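You operate a simulated robot arm through the tools that you are given. There is no shell and no other tool. Be economical: measure what you need, move in short steps, check, and stop when the job is done.

The job below is to be done with a simulated robot arm. You get a single attempt, and the scene is never put back.

## Task
On the worktop by the fridge, make the red potato masher and the rice carton change places.

It is judged by the outcome, as a careful person would: the job done as asked, and still so three seconds after it is handed in. It fails if anything else is knocked over, pushed out of place, dropped, spilled or broken.

## Robot
A 7-joint arm with a two-finger parallel gripper on a trunk, on a base that drives. Base frame: it is fixed to the floor where the robot stands at the start and does not move with it; the origin is under the middle of the robot, x ahead of it, y to its left, z up. Units: mm, rad, N and s.
With the tool pointing down near the work surface it reaches from about 160 to 720 mm from the robot's upright axis, wherever it stands. Its first joint turns from -2.897 to 2.897 rad. Payload 1.57 kg.
Tool frame: the origin (TCP) lies between the finger pads and is the grasp point; the fingertips stand 30 mm ahead of it; z points along the fingers, y is the line along which they close. Largest opening 110 mm; finger width 24, thickness 12; the body of the gripper, 48 by 112 mm, starts 78 mm behind the TCP.
Orientation is that of the tool frame in the base frame, as a unit quaternion [w, x, y, z]. With the fingers straight down and closing along the base's y, the tool's x points along the base's -x, its y along +y and its z along -z.

## Interface
- The arm moves only by the tool drive_tool. Its argument "targets" is a list of rows, each a list of 2 entries, a list of its own where there are three numbers: the shift along the tool's x, y, z in mm, then the turn, a rotation vector about the tool's x, y, z in rad. In form: [[[tx, ty, tz], [wx, wy, wz]], ...]. A call has 1 to 10 rows; each row is the pose to reach, as a shift and turn from the pose commanded when the call began, along the tool's axes at that moment. "jaw" is the gripper command, from -1 (shut) to 1 (fully open), values between in proportion, set as the call begins (left out, the last holds). A row lasts 0.2 s, in which the tool goes at most 50 mm and 0.15 rad; a call with a longer step from one row to the next is refused whole, and so is a gripper value outside its range. A pose out of reach is approached as far as the arm can. The call stops where the force on the tool passes 40 N (or 10 N more than at its start, if that is more) or the arm is blocked; 0.2 s more then pass. The fingers move at their own pace (about 45 mm/s each) and stop on an object; they squeeze with about 23 N. The grip force told is the motor's: it shows also when the fingers shut on nothing. Time passes only in rows, and 0.2 s behind the last, so rows that repeat a pose let the fingers close. It gives the time, the measured TCP pose, the force on the tool (base axes), the opening and the grip force at its end, in the units of the frame above (readings bear some noise), and new pictures: "pictures" is both (left out), scene, wrist or none.
- Cameras (640 x 400 px; columns grow to the right, rows downward): "scene" is now at [24.6, 145.3, 1527.3]; the picture's right is [-0.08, -1.00, 0.00], its down [-0.57, 0.04, -0.82] and it looks along [0.82, -0.06, -0.57] (base axes); focal length 262 px, centre (320, 200). "wrist" rides on the gripper at [70, 16, -141] in the tool frame; the picture's right is [-0.23, 0.97, 0.00], its down [-0.86, -0.20, -0.48] and it looks along [-0.47, -0.11, 0.88] (tool axes); focal length 222 px, centre (320, 200). There is no depth. A picture from a camera that has moved, and an enlarged one, comes with that camera's place and axes in the base frame and with its lens.
- slide_trunk(by): slides the trunk up (or, below 0, down) by that many mm; the arm and the scene camera ride with it, the base frame stays. It gives what a move gives, with no picture.
- steer(legs): drives the robot by 1 to 6 legs, each [ahead, turn to the left] in mm and rad, along the robot's own axes; the way and the turn of a leg run together, so that a leg with both is an arc; at most 1500 mm and 3.142 rad a leg. The arm and the cameras ride along, it lands a little off, and it stops where it bumps. It gives what a move gives, and a new picture of the scene camera.
- turn_head(pan, tilt): turns the head with the scene camera to pan (to the left, within 2.705 rad either way) and tilt (down, from -0.506 to 1.204), counted from straight ahead of the robot. It gives what a move gives, and a new picture of the scene camera.
- enlarge(camera, box): a new picture of the part [left, top, right, bottom] of that camera's present view, enlarged. It takes no simulated time.
- finish_job(): hands the job in; it is judged then, once.

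Go step by step. Nothing tells you exact positions but the pictures and the camera data: compare them with the known pose of the tool, close in by small moves and look again before you grip or let go. The budget is 165 turns and 170 pictures, counting those below and the enlarged ones. Unless the task says otherwise, let go and move clear before handing in, and close with one line.

The tools are called after "Emit:" as name(argument=value, ...) on one line, values as JSON. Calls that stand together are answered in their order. drive_tool: Moves the arm, as the interface text tells. Its arguments: {"type":"object","properties":{"targets":{"type":"array"},"jaw":{"type":"number"},"pictures":{"type":"string","enum":["both","scene","wrist","none"]}},"required":["targets"]} The other tools are called the same way: slide_trunk (by) slides the trunk up or down; steer (legs) drives the base; turn_head (pan, tilt) turns the head that bears the scene camera; enlarge (camera, box) takes an enlarged picture of a part of a camera's view; finish_job () hands the job in.

At the start:

```text
time: 0.0
tcp_pos: [481.4, -34.5, 1222.3]
ee_rot: [0.0, 0.0, 1.0, 0.0]
ft_force: [-0.1, 0.1, -0.4]
gripper_width: 109.9
grasp_force: 0.0
trunk travel left (down, up): [-450.0, 140.0]
robot x, y, heading: [1.3, -0.7, 0.004]
head pan, tilt: [-0.079, 0.607]
```

scene: 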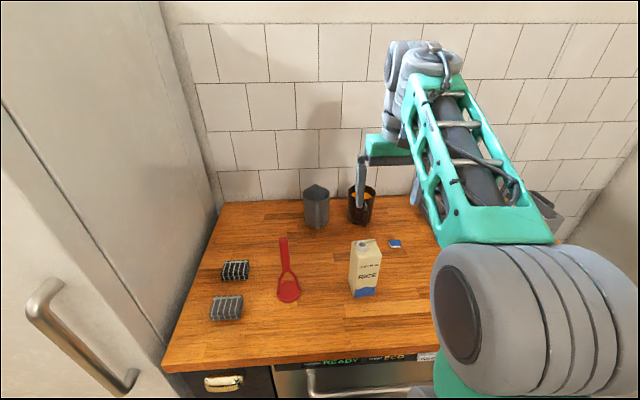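
wrist: 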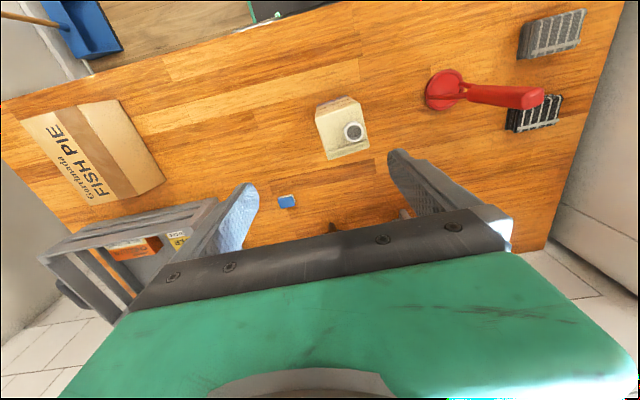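

I see the red masher on the left and the rice carton on the right of the worktop, with other items around. I'll look closer first to measure both.

Emit:
enlarge(camera="scene", box=[190, 170, 450, 332])

Emit:
enlarge(camera="wrist", box=[270, 0, 640, 231])

```text
2.46 times, centred on (320, 251) of scene
camera zoom: at [24.6, 145.3, 1527.3], right [-0.08, -1.0, 0.0], down [-0.57, 0.04, -0.82], along [0.82, -0.06, -0.57], focal length 645 px, centre (320, 74)
```

zoom: 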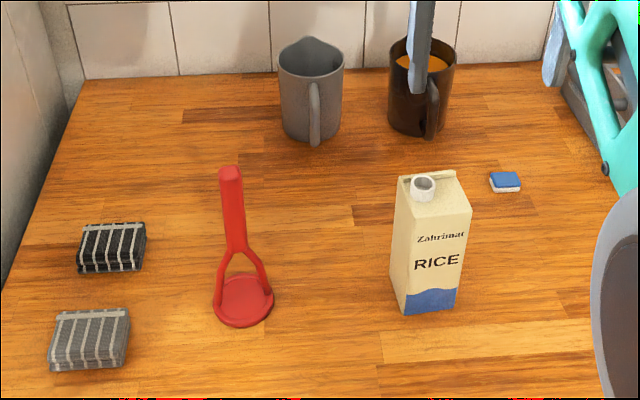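

```text
1.73 times, centred on (455, 116) of wrist
camera zoom: at [411.3, -18.7, 1363.2], right [0.23, 0.97, 0.0], down [0.86, -0.2, 0.48], along [0.47, -0.11, -0.88], focal length 384 px, centre (86, 346)
```

zoom: 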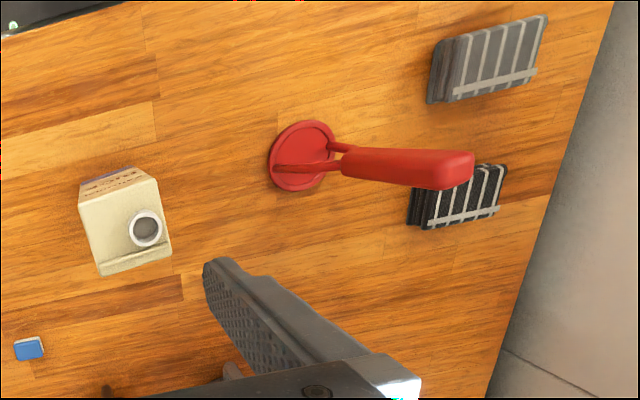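

The masher stands upright at about (473, 196), top at z≈1108. The carton is at about (469, -4), top ≈1065, turned by about 8°. I'll move the open gripper above the masher, planning to park it at about (600, 96) before shifting the carton.

Emit:
drive_tool(targets=[[[2, 46, 0], [0, 0, 0]], [[4, 92, 0], [0, 0, 0]], [[6, 138, 0], [0, 0, 0]], [[8, 184, 0], [0, 0, 0]], [[8, 230, 0], [0, 0, 0]], [[8, 230, 0], [0, 0, 0]]], jaw=1)

```text
time: 1.4
tcp_pos: [473.7, 197.1, 1222.5]
ee_rot: [0.0, 0.0, 1.0, 0.0]
ft_force: [0.0, 1.2, 0.0]
gripper_width: 109.8
grasp_force: 0.1
trunk travel left (down, up): [-450.0, 140.0]
robot x, y, heading: [3.2, -0.9, 0.004]
head pan, tilt: [-0.079, 0.607]
camera scene: at [24.7, 145.7, 1527.3], right [-0.08, -1.0, 0.0], down [-0.57, 0.04, -0.82], along [0.82, -0.06, -0.57], focal length 262 px, centre (320, 200)
camera wrist: at [405.1, 212.0, 1362.8], right [0.23, 0.97, 0.0], down [0.85, -0.2, 0.48], along [0.47, -0.11, -0.88], focal length 222 px, centre (320, 200)
```

scene: 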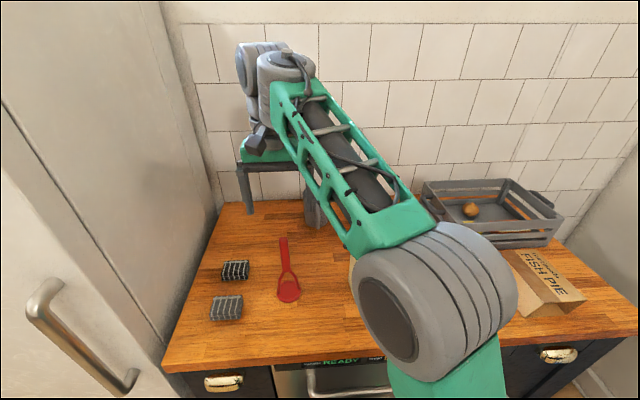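
wrist: 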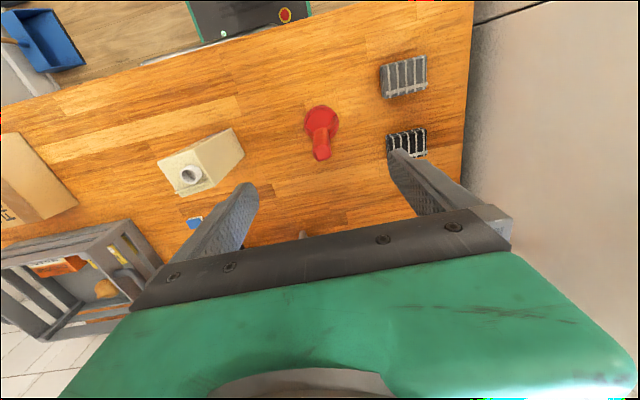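

The wrist view puts the handle at about (479, 197), centred between the fingers. I'll descend part way and check.

Emit:
drive_tool(targets=[[[-5, 0, 40], [0, 0, 0]], [[-5, 0, 80], [0, 0, 0]], [[-5, 0, 90], [0, 0, 0]]])

```text
time: 2.2
tcp_pos: [478.4, 196.2, 1131.7]
ee_rot: [0.0, 0.0, 1.0, -0.001]
ft_force: [-0.5, -0.6, -0.7]
gripper_width: 109.9
grasp_force: 0.0
trunk travel left (down, up): [-450.0, 140.0]
robot x, y, heading: [0.9, -4.7, -0.001]
head pan, tilt: [-0.079, 0.607]
camera scene: at [24.7, 145.4, 1527.3], right [-0.08, -1.0, 0.0], down [-0.57, 0.04, -0.82], along [0.82, -0.06, -0.57], focal length 262 px, centre (320, 200)
camera wrist: at [409.4, 211.3, 1272.4], right [0.23, 0.97, 0.0], down [0.86, -0.2, 0.48], along [0.47, -0.11, -0.88], focal length 222 px, centre (320, 200)
```

scene: 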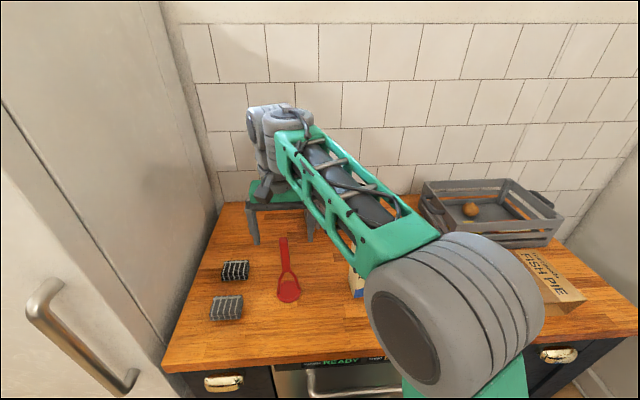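
wrist: 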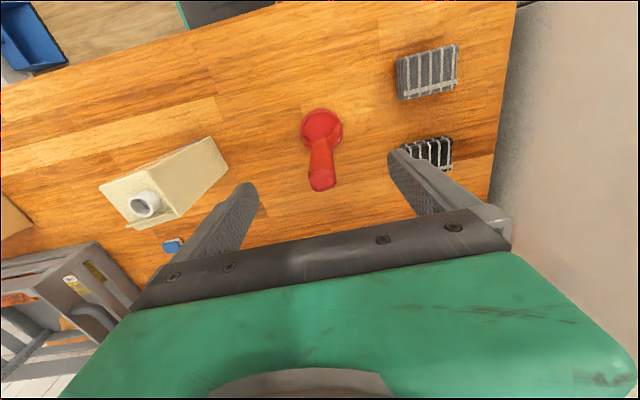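

Alignment is good: the handle is at about (480, 196). I'll descend to z≈1075 and close.

Emit:
drive_tool(targets=[[[-2, 0, 30], [0, 0, 0]], [[-2, 0, 57], [0, 0, 0]], [[-2, 0, 57], [0, 0, 0]]])

Emit:
drive_tool(targets=[[[0, 0, 0], [0, 0, 0]], [[0, 0, 0], [0, 0, 0]], [[0, 0, 0], [0, 0, 0]], [[0, 0, 0], [0, 0, 0]], [[0, 0, 0], [0, 0, 0]], [[0, 0, 0], [0, 0, 0]]], jaw=-1)

```text
time: 3.0
tcp_pos: [481.0, 196.7, 1074.8]
ee_rot: [0.0, 0.001, 1.0, 0.0]
ft_force: [0.2, 0.0, 0.6]
gripper_width: 110.1
grasp_force: 0.0
trunk travel left (down, up): [-450.0, 140.0]
robot x, y, heading: [0.5, 2.0, 0.001]
head pan, tilt: [-0.079, 0.607]
camera scene: at [24.7, 145.4, 1527.3], right [-0.08, -1.0, 0.0], down [-0.57, 0.04, -0.82], along [0.82, -0.06, -0.57], focal length 262 px, centre (320, 200)
camera wrist: at [411.3, 211.6, 1215.6], right [0.23, 0.97, 0.0], down [0.86, -0.2, 0.48], along [0.47, -0.11, -0.88], focal length 222 px, centre (320, 200)
```

scene: 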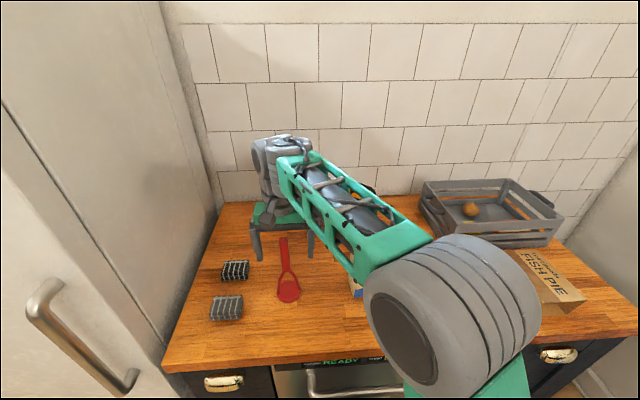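
wrist: 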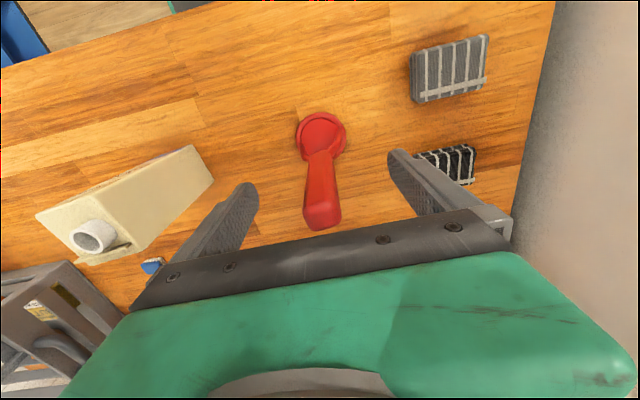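

```text
time: 4.4
tcp_pos: [480.7, 195.7, 1075.4]
ee_rot: [-0.001, -0.001, 1.0, 0.0]
ft_force: [-0.4, 0.2, 0.6]
gripper_width: 21.9
grasp_force: 20.8
trunk travel left (down, up): [-450.0, 140.0]
robot x, y, heading: [-1.5, 1.4, -0.0]
head pan, tilt: [-0.079, 0.607]
camera scene: at [24.6, 145.3, 1527.3], right [-0.08, -1.0, 0.0], down [-0.57, 0.04, -0.82], along [0.82, -0.06, -0.57], focal length 262 px, centre (320, 200)
camera wrist: at [411.3, 211.6, 1215.9], right [0.23, 0.97, 0.0], down [0.85, -0.2, 0.48], along [0.47, -0.11, -0.88], focal length 222 px, centre (320, 200)
```

scene: 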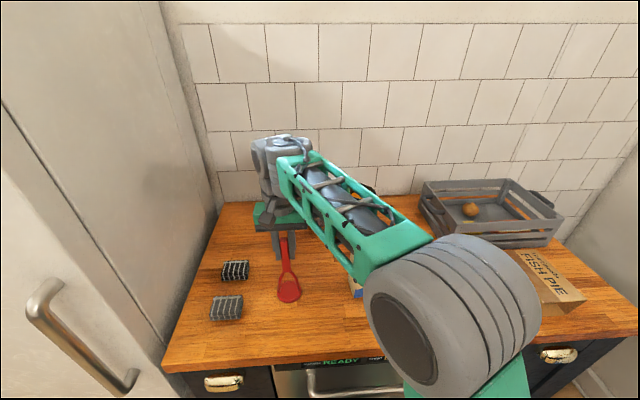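
wrist: 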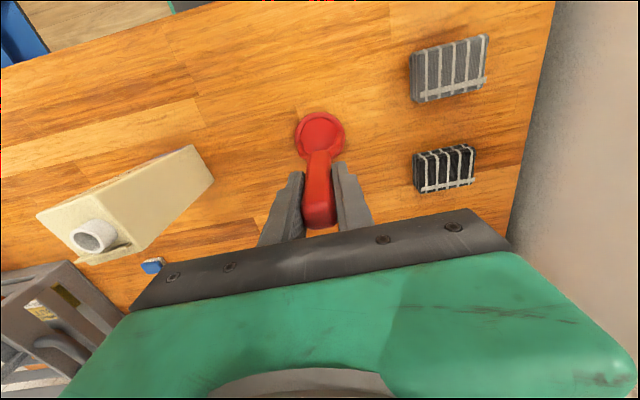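

The masher is held (22 mm). I'll lift it 30 mm and carry it to the parking spot at about (600, 96).

Emit:
drive_tool(targets=[[[0, 0, -30], [0, 0, 0]], [[-30, -25, -30], [0, 0, 0]], [[-60, -50, -30], [0, 0, 0]], [[-90, -75, -30], [0, 0, 0]], [[-119, -100, -30], [0, 0, 0]], [[-119, -100, -30], [0, 0, 0]]])

```text
time: 5.8
tcp_pos: [597.9, 95.1, 1104.4]
ee_rot: [0.0, 0.0, 1.0, 0.0]
ft_force: [0.2, 0.4, -1.4]
gripper_width: 21.5
grasp_force: 22.8
trunk travel left (down, up): [-450.0, 140.0]
robot x, y, heading: [0.6, -0.0, -0.006]
head pan, tilt: [-0.079, 0.607]
camera scene: at [24.9, 145.2, 1527.3], right [-0.08, -1.0, 0.0], down [-0.57, 0.04, -0.82], along [0.82, -0.06, -0.57], focal length 262 px, centre (320, 200)
camera wrist: at [528.9, 110.9, 1245.7], right [0.23, 0.97, 0.0], down [0.86, -0.2, 0.48], along [0.47, -0.11, -0.88], focal length 222 px, centre (320, 200)
```

scene: 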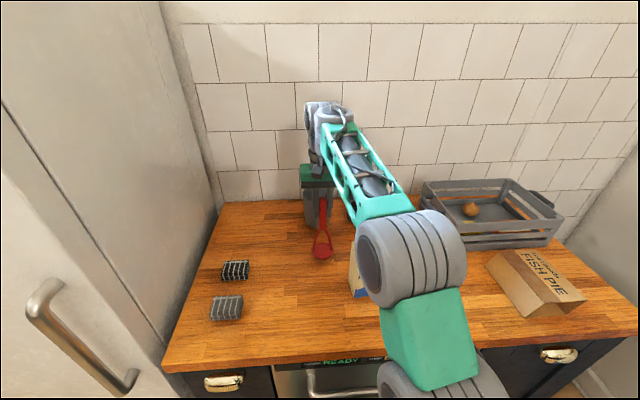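
wrist: 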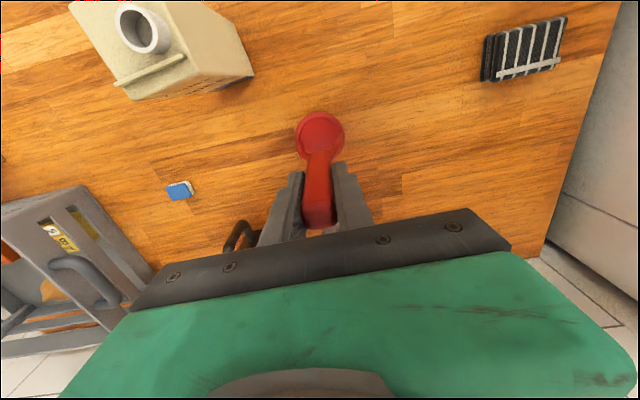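

It's clear here, so I'll lower it the same 30 mm and check the contact.

Emit:
drive_tool(targets=[[[0, 0, 15], [0, 0, 0]], [[0, 0, 25], [0, 0, 0]], [[0, 0, 29], [0, 0, 0]], [[0, 0, 29.5], [0, 0, 0]], [[0, 0, 29.5], [0, 0, 0]]])

```text
time: 7.0
tcp_pos: [598.8, 95.6, 1076.0]
ee_rot: [0.0, 0.0, 1.0, 0.0]
ft_force: [-0.3, 0.8, -0.5]
gripper_width: 21.4
grasp_force: 22.8
trunk travel left (down, up): [-450.0, 140.0]
robot x, y, heading: [-0.8, -1.0, -0.003]
head pan, tilt: [-0.079, 0.607]
camera scene: at [24.8, 145.3, 1527.3], right [-0.08, -1.0, 0.0], down [-0.57, 0.04, -0.82], along [0.82, -0.06, -0.57], focal length 262 px, centre (320, 200)
camera wrist: at [529.5, 111.2, 1216.5], right [0.23, 0.97, 0.0], down [0.86, -0.2, 0.48], along [0.47, -0.11, -0.88], focal length 222 px, centre (320, 200)
```

scene: 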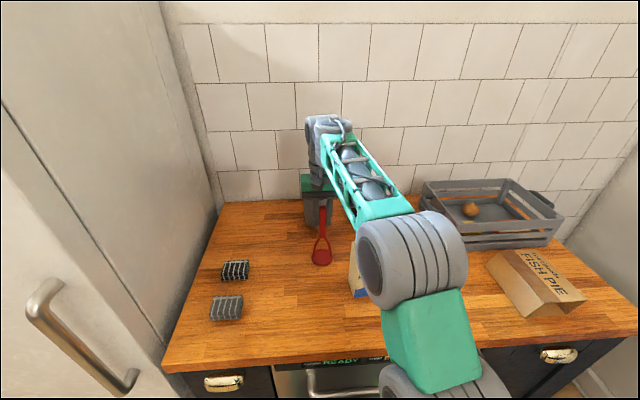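
wrist: 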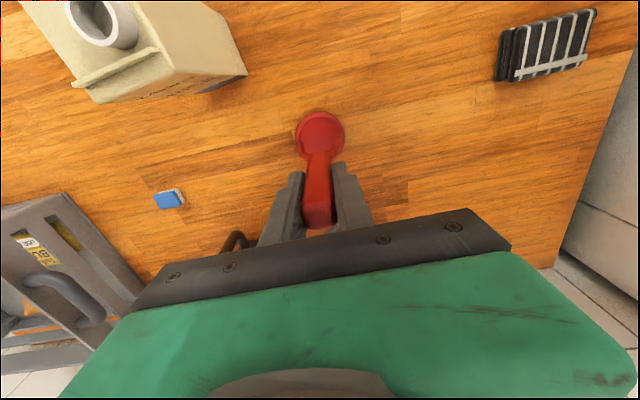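

It's nearly touching, so I'll nudge down 2 mm to feel contact before opening.

Emit:
drive_tool(targets=[[[0, 0, 1], [0, 0, 0]], [[0, 0, 2], [0, 0, 0]], [[0, 0, 2], [0, 0, 0]]], pictures="none")

```text
time: 7.8
tcp_pos: [598.1, 95.2, 1074.7]
ee_rot: [0.001, -0.001, 1.0, 0.001]
ft_force: [-0.5, 0.3, 6.4]
gripper_width: 21.5
grasp_force: 22.7
trunk travel left (down, up): [-450.0, 140.0]
robot x, y, heading: [-1.2, -0.7, 0.003]
head pan, tilt: [-0.079, 0.607]
```

There is contact at 6 N. I'll open and rise clear.

Emit:
drive_tool(targets=[[[0, 0, -0.5], [0, 0, 0]], [[0, 0, -0.5], [0, 0, 0]], [[0, 0, -0.5], [0, 0, 0]], [[0, 0, -0.5], [0, 0, 0]], [[0, 0, -0.5], [0, 0, 0]], [[0, 0, -0.5], [0, 0, 0]]], jaw=1, pictures="none")

Emit:
drive_tool(targets=[[[0, 0, -40], [0, 0, 0]], [[0, 0, -80], [0, 0, 0]], [[0, 0, -120], [0, 0, 0]], [[0, 0, -130], [0, 0, 0]]])

```text
time: 9.2
tcp_pos: [598.1, 95.3, 1074.2]
ee_rot: [0.0, 0.0, 1.0, 0.0]
ft_force: [0.0, -0.4, 0.1]
gripper_width: 110.2
grasp_force: 0.1
trunk travel left (down, up): [-450.0, 140.0]
robot x, y, heading: [0.4, 0.5, -0.004]
head pan, tilt: [-0.079, 0.607]
```

```text
time: 10.2
tcp_pos: [598.5, 95.7, 1206.6]
ee_rot: [0.0, 0.0, 1.0, -0.001]
ft_force: [-0.1, 0.2, -0.3]
gripper_width: 110.1
grasp_force: 0.0
trunk travel left (down, up): [-450.0, 140.0]
robot x, y, heading: [3.4, -1.1, -0.0]
head pan, tilt: [-0.079, 0.607]
camera scene: at [24.7, 145.3, 1527.3], right [-0.08, -1.0, 0.0], down [-0.57, 0.04, -0.82], along [0.82, -0.06, -0.57], focal length 262 px, centre (320, 200)
camera wrist: at [529.4, 111.3, 1346.5], right [0.23, 0.97, 0.0], down [0.85, -0.2, 0.48], along [0.47, -0.11, -0.88], focal length 222 px, centre (320, 200)
```

scene: 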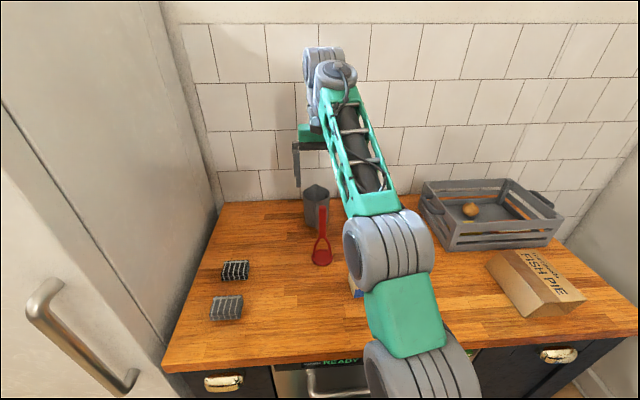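
wrist: 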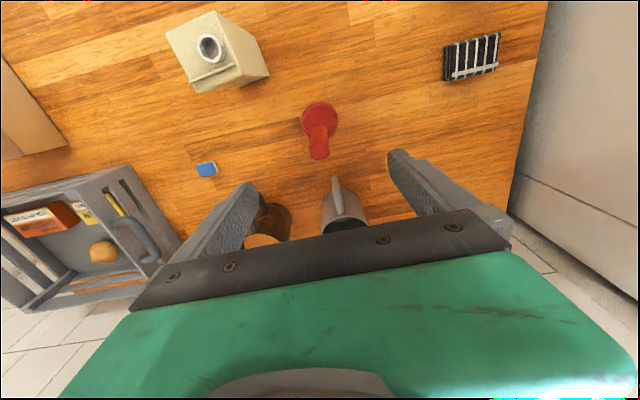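

The masher stands parked. Now I'll move above the carton, to about (475, -2).

Emit:
drive_tool(targets=[[[31, -25, 0], [0, 0, 0]], [[62, -50, 0], [0, 0, 0]], [[93, -75, 0], [0, 0, 0]], [[123, -98, 0], [0, 0, 0]], [[123, -98, 0], [0, 0, 0]]])

Emit:
enlarge(camera="wrist", box=[220, 30, 420, 155])

```text
time: 11.4
tcp_pos: [475.9, -3.2, 1204.5]
ee_rot: [0.0, 0.001, 1.0, 0.001]
ft_force: [0.3, 0.1, 0.1]
gripper_width: 109.7
grasp_force: 0.1
trunk travel left (down, up): [-450.0, 140.0]
robot x, y, heading: [1.8, -3.2, 0.001]
head pan, tilt: [-0.079, 0.607]
camera scene: at [24.4, 145.1, 1527.3], right [-0.08, -1.0, 0.0], down [-0.57, 0.04, -0.82], along [0.82, -0.06, -0.57], focal length 262 px, centre (320, 200)
camera wrist: at [405.5, 12.5, 1345.1], right [0.23, 0.97, 0.0], down [0.86, -0.2, 0.48], along [0.47, -0.11, -0.88], focal length 222 px, centre (320, 200)
```

scene: 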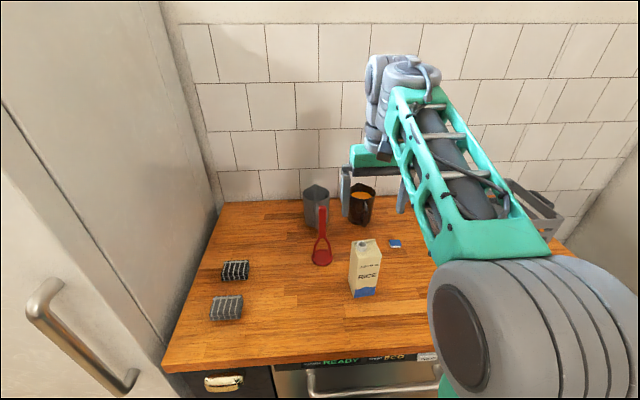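
wrist: 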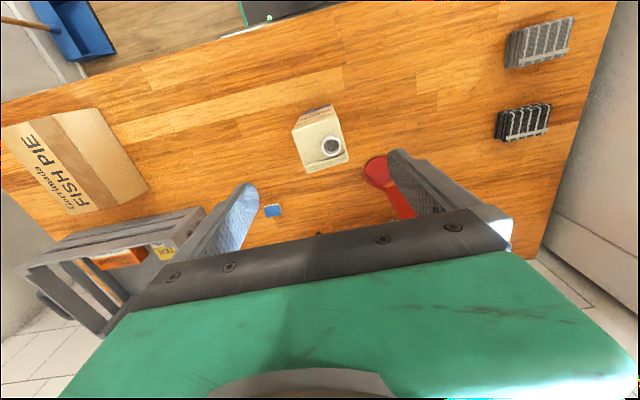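

```text
3.20 times, centred on (320, 92) of wrist
camera zoom: at [405.5, 12.5, 1345.1], right [0.23, 0.97, 0.0], down [0.86, -0.2, 0.48], along [0.47, -0.11, -0.88], focal length 711 px, centre (320, 544)
```

zoom: 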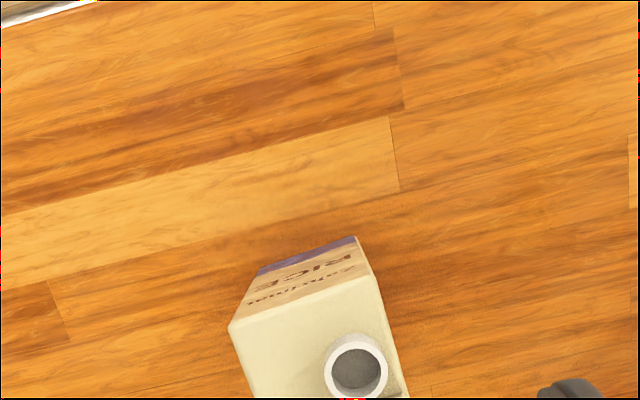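

The carton centre is at about (480, -4), 58 mm wide and turned by about 5° anticlockwise. I'll align and descend to just above its top.

Emit:
drive_tool(targets=[[[-4, -1, 30], [0, 0, -0.087]], [[-4, -1, 60], [0, 0, -0.087]], [[-4, -1, 80], [0, 0, -0.087]], [[-4, -1, 80], [0, 0, -0.087]]])

Emit:
enlarge(camera="wrist", box=[200, 50, 440, 200])

Emit:
enlarge(camera="scene", box=[290, 170, 450, 270])

```text
time: 12.4
tcp_pos: [479.1, -4.6, 1123.5]
ee_rot: [0.001, -0.044, 0.999, 0.001]
ft_force: [-0.4, 0.0, -0.9]
gripper_width: 110.1
grasp_force: 0.1
trunk travel left (down, up): [-450.0, 140.0]
robot x, y, heading: [2.1, 2.3, -0.002]
head pan, tilt: [-0.079, 0.607]
camera scene: at [24.7, 145.3, 1527.3], right [-0.08, -1.0, 0.0], down [-0.57, 0.04, -0.82], along [0.82, -0.06, -0.57], focal length 262 px, centre (320, 200)
camera wrist: at [408.7, 5.7, 1264.3], right [0.14, 0.99, 0.0], down [0.87, -0.12, 0.48], along [0.47, -0.07, -0.88], focal length 222 px, centre (320, 200)
```

scene: 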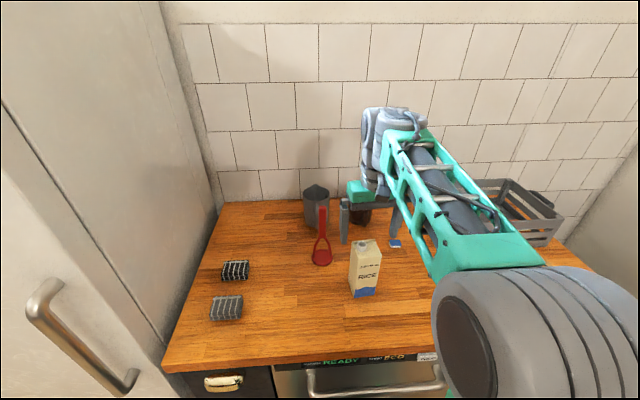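
wrist: 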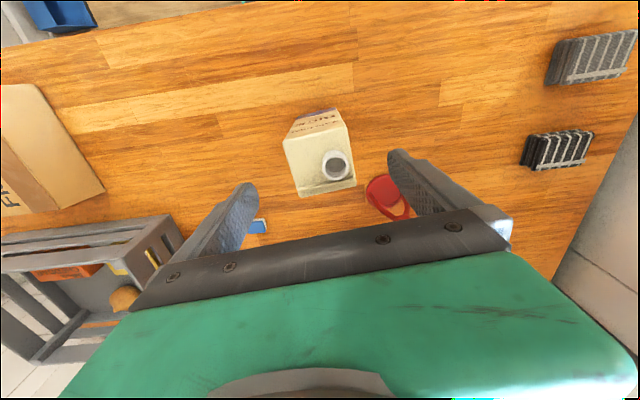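

```text
2.67 times, centred on (320, 125) of wrist
camera zoom: at [408.7, 5.7, 1264.3], right [0.14, 0.99, 0.0], down [0.87, -0.12, 0.48], along [0.47, -0.07, -0.88], focal length 592 px, centre (320, 400)
```

zoom: 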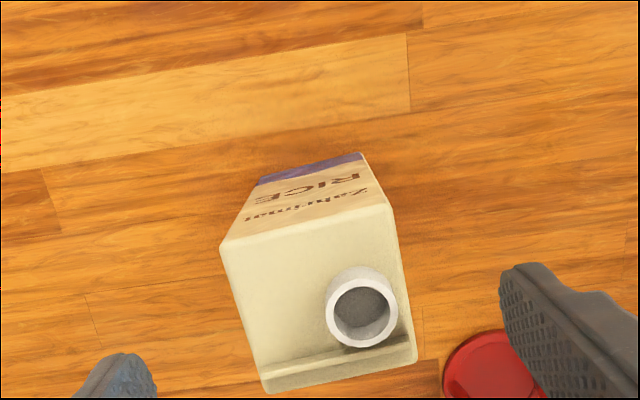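

```text
4.00 times, centred on (370, 220) of scene
camera zoom: at [24.7, 145.3, 1527.3], right [-0.08, -1.0, 0.0], down [-0.57, 0.04, -0.82], along [0.82, -0.06, -0.57], focal length 1048 px, centre (120, 120)
```

zoom: 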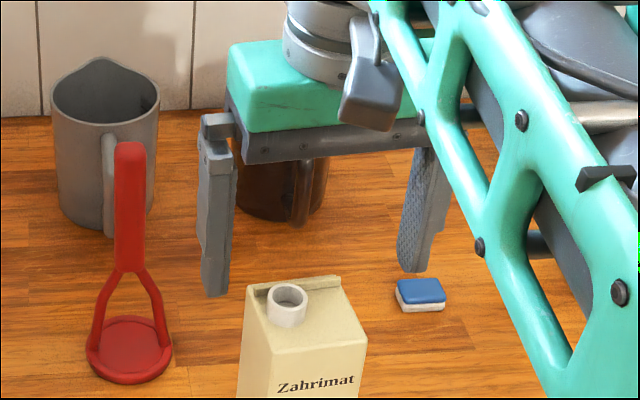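

It's centred and aligned. I'll descend to TCP z≈1022 and then close.

Emit:
drive_tool(targets=[[[0, 0, 35], [0, 0, -0.01]], [[0, 0, 70], [0, 0, -0.01]], [[0, 0, 101], [0, 0, -0.01]], [[0, 0, 101], [0, 0, -0.01]]])

```text
time: 13.4
tcp_pos: [479.9, -3.3, 1023.3]
ee_rot: [0.0, -0.048, 0.999, 0.0]
ft_force: [-0.1, 0.5, 0.3]
gripper_width: 109.8
grasp_force: 0.0
trunk travel left (down, up): [-450.0, 140.0]
robot x, y, heading: [-0.3, -1.0, -0.002]
head pan, tilt: [-0.079, 0.607]
camera scene: at [24.7, 145.3, 1527.3], right [-0.08, -1.0, 0.0], down [-0.57, 0.04, -0.82], along [0.82, -0.06, -0.57], focal length 262 px, centre (320, 200)
camera wrist: at [409.2, 5.0, 1164.0], right [0.13, 0.99, 0.0], down [0.87, -0.12, 0.48], along [0.47, -0.06, -0.88], focal length 222 px, centre (320, 200)
```

scene: 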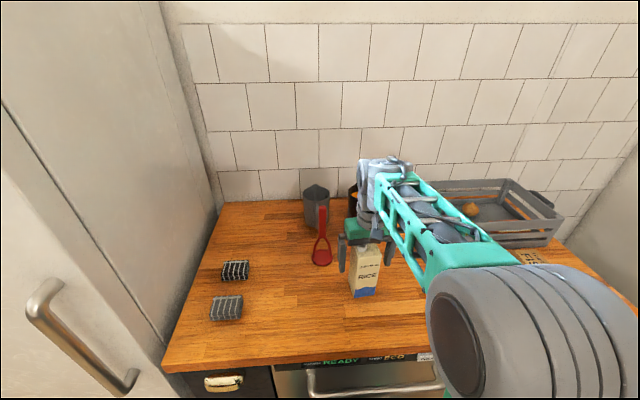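
wrist: 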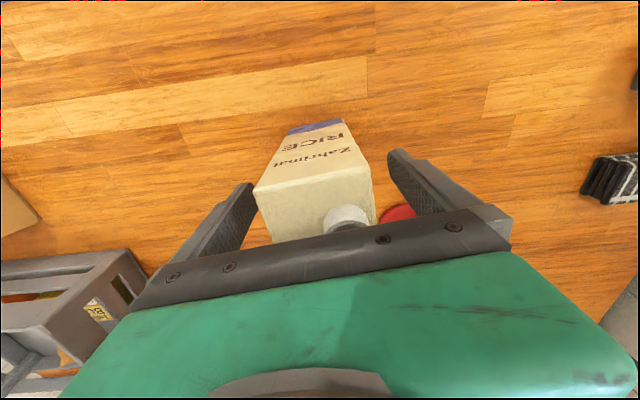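

The fingers straddle the carton and nothing is touching. Closing now.

Emit:
drive_tool(targets=[[[0, 0, 0], [0, 0, 0]], [[0, 0, 0], [0, 0, 0]], [[0, 0, 0], [0, 0, 0]], [[0, 0, 0], [0, 0, 0]], [[0, 0, 0], [0, 0, 0]]], jaw=-1)

```text
time: 14.6
tcp_pos: [480.4, -3.4, 1022.3]
ee_rot: [0.0, -0.049, 0.999, 0.0]
ft_force: [-0.3, 1.9, 1.3]
gripper_width: 59.8
grasp_force: 22.4
trunk travel left (down, up): [-450.0, 140.0]
robot x, y, heading: [-0.1, -0.4, 0.002]
head pan, tilt: [-0.079, 0.607]
camera scene: at [24.5, 145.5, 1527.3], right [-0.08, -1.0, 0.0], down [-0.57, 0.04, -0.82], along [0.82, -0.06, -0.57], focal length 262 px, centre (320, 200)
camera wrist: at [409.1, 5.2, 1164.4], right [0.13, 0.99, 0.0], down [0.87, -0.12, 0.48], along [0.47, -0.06, -0.88], focal length 222 px, centre (320, 200)
```

scene: 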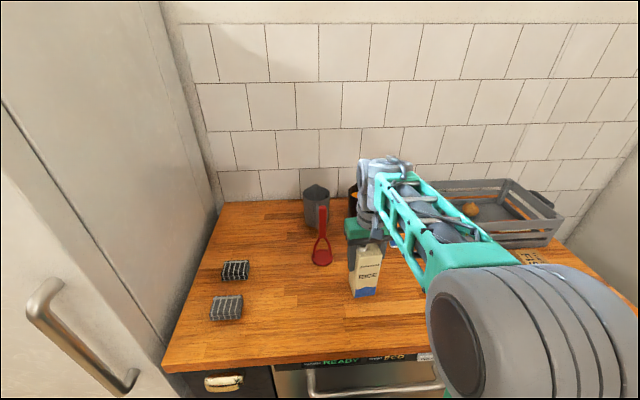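
wrist: 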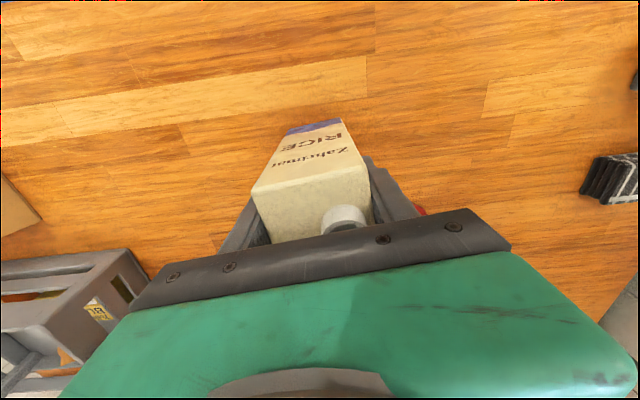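

The carton is gripped at 60 mm. I'll lift it gently by 25 mm.

Emit:
drive_tool(targets=[[[0, 0, -5], [0, 0, 0]], [[0, 0, -12], [0, 0, 0]], [[0, 0, -20], [0, 0, 0]], [[0, 0, -25], [0, 0, 0]], [[0, 0, -25], [0, 0, 0]]])

```text
time: 15.8
tcp_pos: [480.0, -3.7, 1048.2]
ee_rot: [0.0, -0.049, 0.999, 0.0]
ft_force: [-0.6, 0.8, -3.7]
gripper_width: 59.7
grasp_force: 23.1
trunk travel left (down, up): [-450.0, 140.0]
robot x, y, heading: [1.0, 2.4, 0.003]
head pan, tilt: [-0.079, 0.607]
camera scene: at [24.9, 145.3, 1527.3], right [-0.08, -1.0, 0.0], down [-0.57, 0.04, -0.82], along [0.82, -0.06, -0.57], focal length 262 px, centre (320, 200)
camera wrist: at [409.6, 5.7, 1189.3], right [0.13, 0.99, 0.0], down [0.87, -0.12, 0.48], along [0.47, -0.06, -0.88], focal length 222 px, centre (320, 200)
```

scene: 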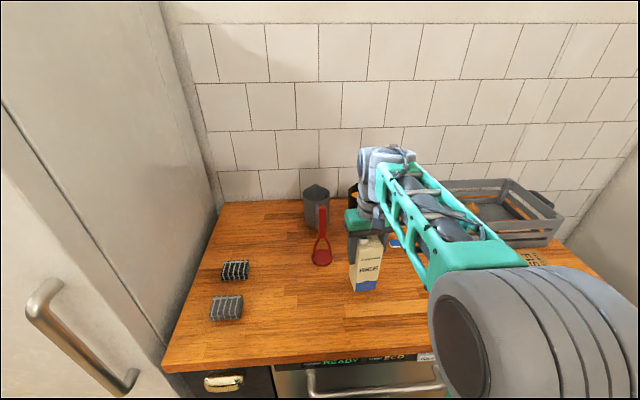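
wrist: 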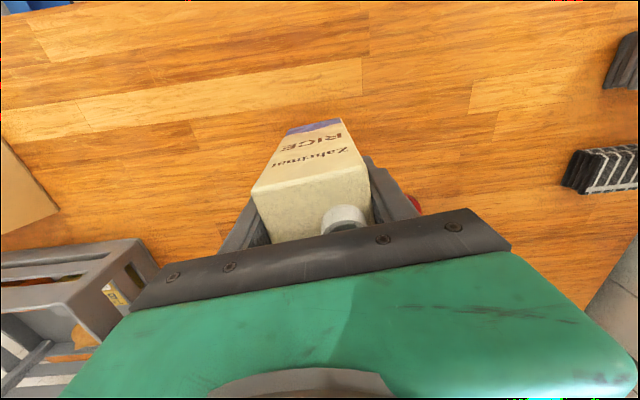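

The carton is held at about 3.5 N. I'll carry it straight across to the masher's old spot at (480, 196).

Emit:
drive_tool(targets=[[[-4, 40, 0], [0, 0, 0]], [[-8, 80, 0], [0, 0, 0]], [[-12, 120, 0], [0, 0, 0]], [[-16, 160, 0], [0, 0, 0]], [[-19.4, 199, 0], [0, 0, 0]], [[-19.4, 199, 0], [0, 0, 0]]])

```text
time: 17.2
tcp_pos: [480.6, 197.7, 1047.7]
ee_rot: [0.0, -0.048, 0.999, 0.0]
ft_force: [-0.2, 0.7, -4.5]
gripper_width: 60.0
grasp_force: 23.1
trunk travel left (down, up): [-450.0, 140.0]
robot x, y, heading: [0.3, -1.6, 0.002]
head pan, tilt: [-0.079, 0.607]
camera scene: at [24.9, 145.7, 1527.2], right [-0.08, -1.0, 0.0], down [-0.57, 0.04, -0.82], along [0.82, -0.06, -0.57], focal length 262 px, centre (320, 200)
camera wrist: at [410.1, 206.1, 1189.1], right [0.13, 0.99, 0.0], down [0.87, -0.12, 0.48], along [0.47, -0.06, -0.88], focal length 222 px, centre (320, 200)
```

scene: 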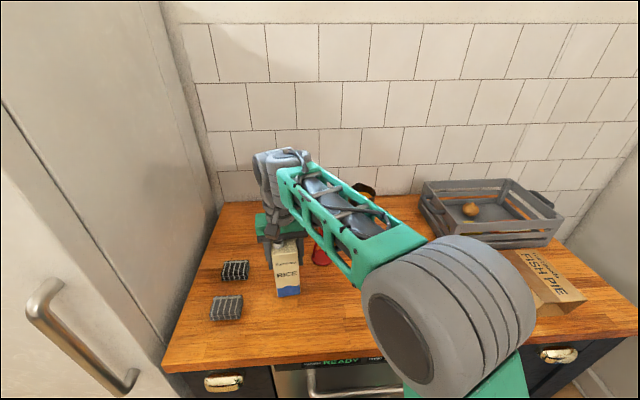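
wrist: 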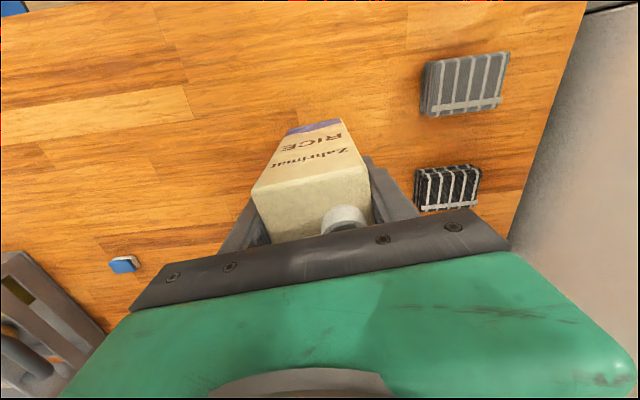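

It's over the target, so I'll lower it until it makes contact.

Emit:
drive_tool(targets=[[[0, 0, 12], [0, 0, 0]], [[0, 0, 20], [0, 0, 0]], [[0, 0, 24], [0, 0, 0]], [[0, 0, 25.5], [0, 0, 0]], [[0, 0, 25.5], [0, 0, 0]]])

```text
time: 18.4
tcp_pos: [480.1, 196.6, 1023.4]
ee_rot: [0.0, -0.048, 0.999, 0.0]
ft_force: [0.3, -1.0, 5.2]
gripper_width: 59.9
grasp_force: 23.4
trunk travel left (down, up): [-450.0, 140.0]
robot x, y, heading: [3.2, -4.7, -0.002]
head pan, tilt: [-0.079, 0.607]
camera scene: at [24.2, 145.2, 1527.4], right [-0.08, -1.0, 0.0], down [-0.57, 0.04, -0.82], along [0.82, -0.06, -0.57], focal length 262 px, centre (320, 200)
camera wrist: at [409.2, 205.4, 1164.4], right [0.13, 0.99, 0.0], down [0.87, -0.12, 0.48], along [0.48, -0.06, -0.88], focal length 222 px, centre (320, 200)
```

scene: 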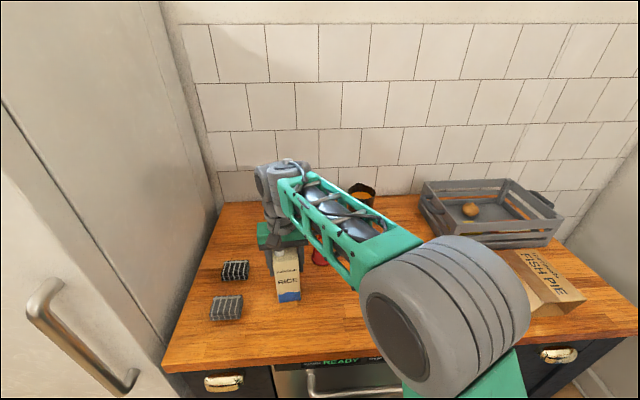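
wrist: 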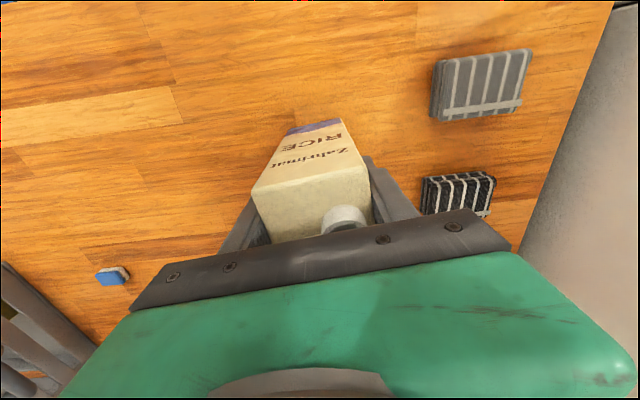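

The carton is resting on the worktop. I'll open and rise straight up to z≈1205.

Emit:
drive_tool(targets=[[[0, 0, -0.5], [0, 0, 0]], [[0, 0, -0.5], [0, 0, 0]], [[0, 0, -0.5], [0, 0, 0]], [[0, 0, -0.5], [0, 0, 0]]], jaw=1, pictures="none")

Emit:
drive_tool(targets=[[[0, 0, -30], [0, 0, 0]], [[0, 0, -75], [0, 0, 0]], [[0, 0, -120], [0, 0, 0]], [[0, 0, -165], [0, 0, 0]], [[0, 0, -183], [0, 0, 0]], [[0, 0, -183], [0, 0, 0.097]], [[0, 0, -183], [0, 0, 0.097]]])

```text
time: 19.4
tcp_pos: [480.1, 196.5, 1023.1]
ee_rot: [0.0, -0.049, 0.999, 0.0]
ft_force: [-0.2, 0.8, 0.3]
gripper_width: 110.1
grasp_force: 0.1
trunk travel left (down, up): [-450.0, 140.0]
robot x, y, heading: [0.7, 0.2, 0.004]
head pan, tilt: [-0.079, 0.607]
```

```text
time: 21.0
tcp_pos: [479.6, 196.2, 1206.2]
ee_rot: [0.001, 0.001, 1.0, 0.0]
ft_force: [0.5, 0.8, -0.4]
gripper_width: 109.9
grasp_force: 0.0
trunk travel left (down, up): [-450.0, 140.0]
robot x, y, heading: [-1.7, -3.7, 0.001]
head pan, tilt: [-0.079, 0.607]
camera scene: at [24.6, 145.4, 1527.3], right [-0.08, -1.0, 0.0], down [-0.57, 0.04, -0.82], along [0.82, -0.06, -0.57], focal length 262 px, centre (320, 200)
camera wrist: at [410.2, 212.3, 1347.5], right [0.23, 0.97, 0.0], down [0.85, -0.2, 0.48], along [0.47, -0.11, -0.88], focal length 222 px, centre (320, 200)
```

scene: 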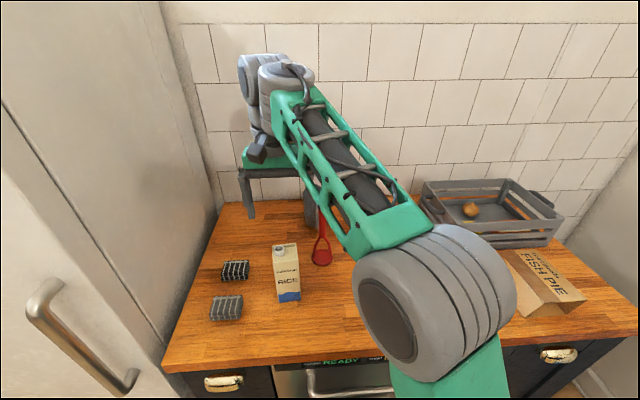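
wrist: 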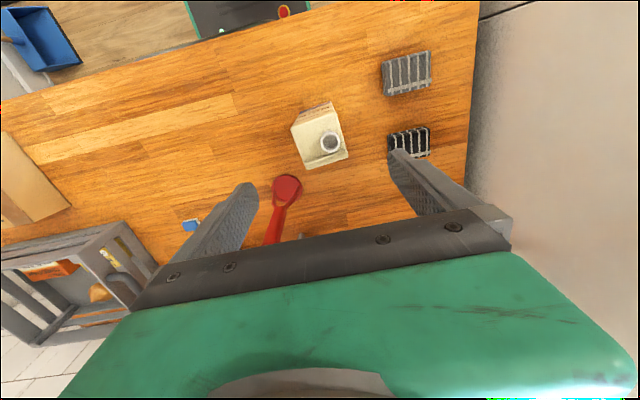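

The carton stands at the masher's old place. Next I'll go above the parked masher at (598, 95), staying high.

Emit:
drive_tool(targets=[[[-30, -25, 0], [0, 0, 0]], [[-60, -50, 0], [0, 0, 0]], [[-90, -75, 0], [0, 0, 0]], [[-118.5, -101, 0], [0, 0, 0]], [[-118.5, -101, 0], [0, 0, 0]]])

```text
time: 22.2
tcp_pos: [600.4, 95.9, 1205.7]
ee_rot: [0.0, 0.0, 1.0, 0.0]
ft_force: [-0.4, -0.3, 0.0]
gripper_width: 109.7
grasp_force: 0.1
trunk travel left (down, up): [-450.0, 140.0]
robot x, y, heading: [-3.0, -3.2, -0.002]
head pan, tilt: [-0.079, 0.607]
camera scene: at [24.7, 145.2, 1527.3], right [-0.08, -1.0, 0.0], down [-0.57, 0.04, -0.82], along [0.82, -0.06, -0.57], focal length 262 px, centre (320, 200)
camera wrist: at [529.7, 111.9, 1347.3], right [0.23, 0.97, 0.0], down [0.86, -0.2, 0.48], along [0.47, -0.11, -0.88], focal length 222 px, centre (320, 200)
```

scene: 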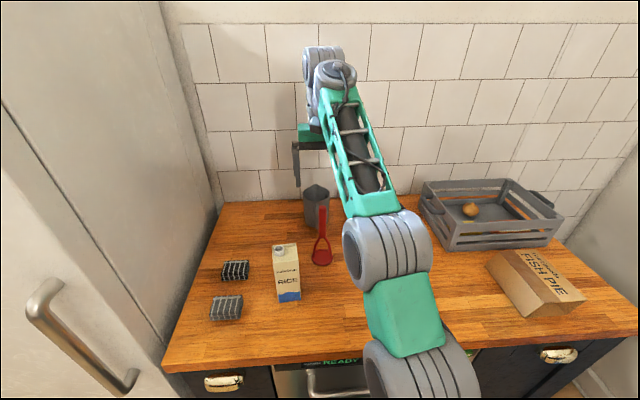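
wrist: 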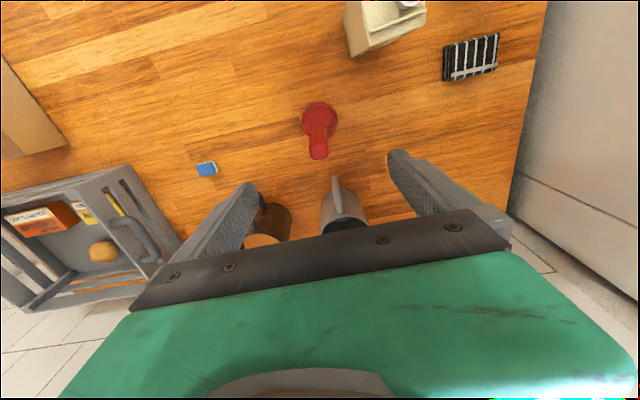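

The view matches the one when I released it. I'll descend 131 mm and grip.

Emit:
drive_tool(targets=[[[1, 0, 40], [0, 0, 0]], [[1, 0, 80], [0, 0, 0]], [[1, 0, 115], [0, 0, 0]], [[1, 0, 131], [0, 0, 0]], [[1, 0, 131], [0, 0, 0]]], pictures="wrist")

Emit:
drive_tool(targets=[[[0, 0, 0], [0, 0, 0]], [[0, 0, 0], [0, 0, 0]], [[0, 0, 0], [0, 0, 0]], [[0, 0, 0], [0, 0, 0]], [[0, 0, 0], [0, 0, 0]], [[0, 0, 0], [0, 0, 0]]], jaw=-1, pictures="wrist")

```text
time: 23.4
tcp_pos: [596.8, 95.0, 1074.7]
ee_rot: [0.0, 0.0, 1.0, 0.0]
ft_force: [0.1, 0.2, 0.7]
gripper_width: 110.2
grasp_force: 0.0
trunk travel left (down, up): [-450.0, 140.0]
robot x, y, heading: [0.8, 1.2, 0.001]
head pan, tilt: [-0.079, 0.607]
camera wrist: at [528.1, 110.8, 1216.2], right [0.23, 0.97, 0.0], down [0.86, -0.2, 0.48], along [0.47, -0.11, -0.88], focal length 222 px, centre (320, 200)
```

wrist: 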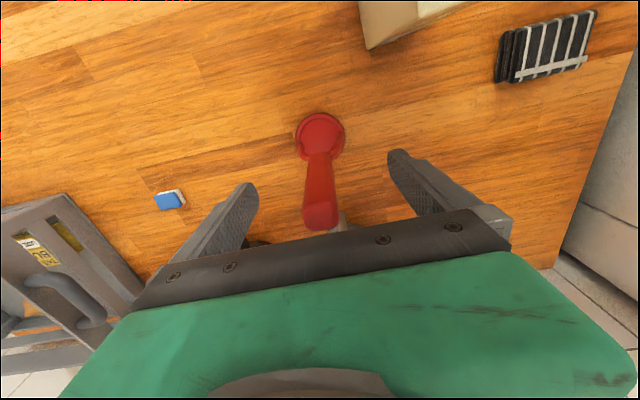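

```text
time: 24.8
tcp_pos: [597.1, 95.4, 1074.9]
ee_rot: [0.001, 0.0, 1.0, 0.0]
ft_force: [-0.7, -0.3, -0.5]
gripper_width: 21.9
grasp_force: 20.9
trunk travel left (down, up): [-450.0, 140.0]
robot x, y, heading: [-0.1, 0.6, -0.003]
head pan, tilt: [-0.079, 0.607]
camera wrist: at [528.1, 110.9, 1216.4], right [0.23, 0.97, 0.0], down [0.86, -0.2, 0.48], along [0.47, -0.11, -0.88], focal length 222 px, centre (320, 200)
```

wrist: 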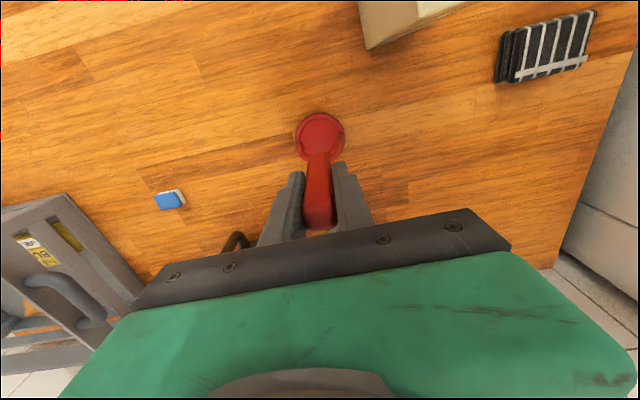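

Gripped again. I'll lift 30 mm and carry it to the carton's old spot at (479, -4).

Emit:
drive_tool(targets=[[[0, 0, -30], [0, 0, 0]], [[30, -25, -30], [0, 0, 0]], [[60, -50, -30], [0, 0, 0]], [[90, -75, -30], [0, 0, 0]], [[118.5, -99.5, -30], [0, 0, 0]], [[118.5, -99.5, -30], [0, 0, 0]], [[118.5, -99.5, -15], [0, 0, 0]], [[118.5, -99.5, -5], [0, 0, 0]], [[118.5, -99.5, -2], [0, 0, 0]], [[118.5, -99.5, -2], [0, 0, 0]]])

```text
time: 27.0
tcp_pos: [478.8, -4.3, 1076.0]
ee_rot: [0.0, 0.001, 1.0, 0.0]
ft_force: [-0.3, 1.5, -1.2]
gripper_width: 21.5
grasp_force: 22.7
trunk travel left (down, up): [-450.0, 140.0]
robot x, y, heading: [-2.1, -2.8, -0.002]
head pan, tilt: [-0.079, 0.607]
camera scene: at [24.7, 145.3, 1527.3], right [-0.08, -1.0, 0.0], down [-0.57, 0.04, -0.82], along [0.82, -0.06, -0.57], focal length 262 px, centre (320, 200)
camera wrist: at [409.5, 11.9, 1218.0], right [0.23, 0.97, 0.0], down [0.85, -0.2, 0.48], along [0.47, -0.11, -0.88], focal length 222 px, centre (320, 200)
```

scene: 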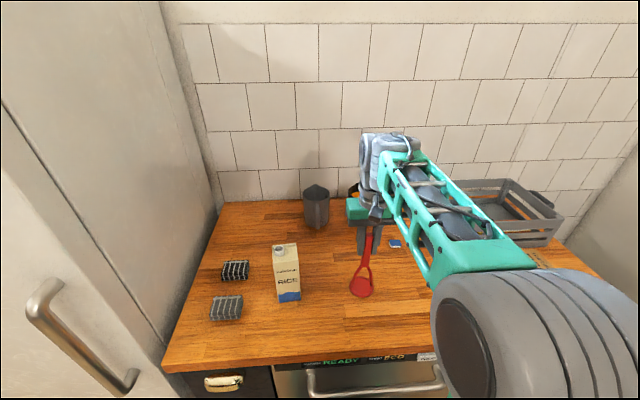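
wrist: 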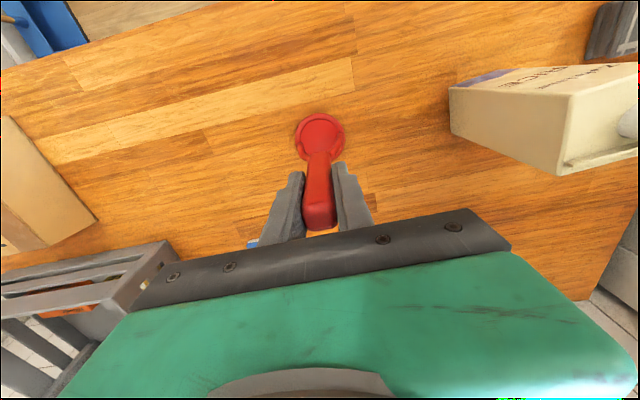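

It's in place and about 1–2 mm above the surface. I'll set it down until contact.

Emit:
drive_tool(targets=[[[0, 0, 1], [0, 0, 0]], [[0, 0, 2], [0, 0, 0]], [[0, 0, 2], [0, 0, 0]]], pictures="none")

```text
time: 27.8
tcp_pos: [479.4, -3.6, 1076.3]
ee_rot: [0.0, -0.001, 1.0, 0.0]
ft_force: [-0.2, -0.4, 0.4]
gripper_width: 21.3
grasp_force: 23.2
trunk travel left (down, up): [-450.0, 140.0]
robot x, y, heading: [-1.6, 0.6, 0.002]
head pan, tilt: [-0.079, 0.607]
```

Emit:
drive_tool(targets=[[[0, 0, 1], [0, 0, 0]], [[0, 0, 1.5], [0, 0, 0]], [[0, 0, 1.5], [0, 0, 0]]], pictures="none")

```text
time: 28.6
tcp_pos: [479.3, -3.8, 1074.4]
ee_rot: [0.001, 0.001, 1.0, 0.0]
ft_force: [-1.2, -0.6, 15.9]
gripper_width: 21.5
grasp_force: 22.9
trunk travel left (down, up): [-450.0, 140.0]
robot x, y, heading: [0.8, -0.8, 0.0]
head pan, tilt: [-0.079, 0.607]
```

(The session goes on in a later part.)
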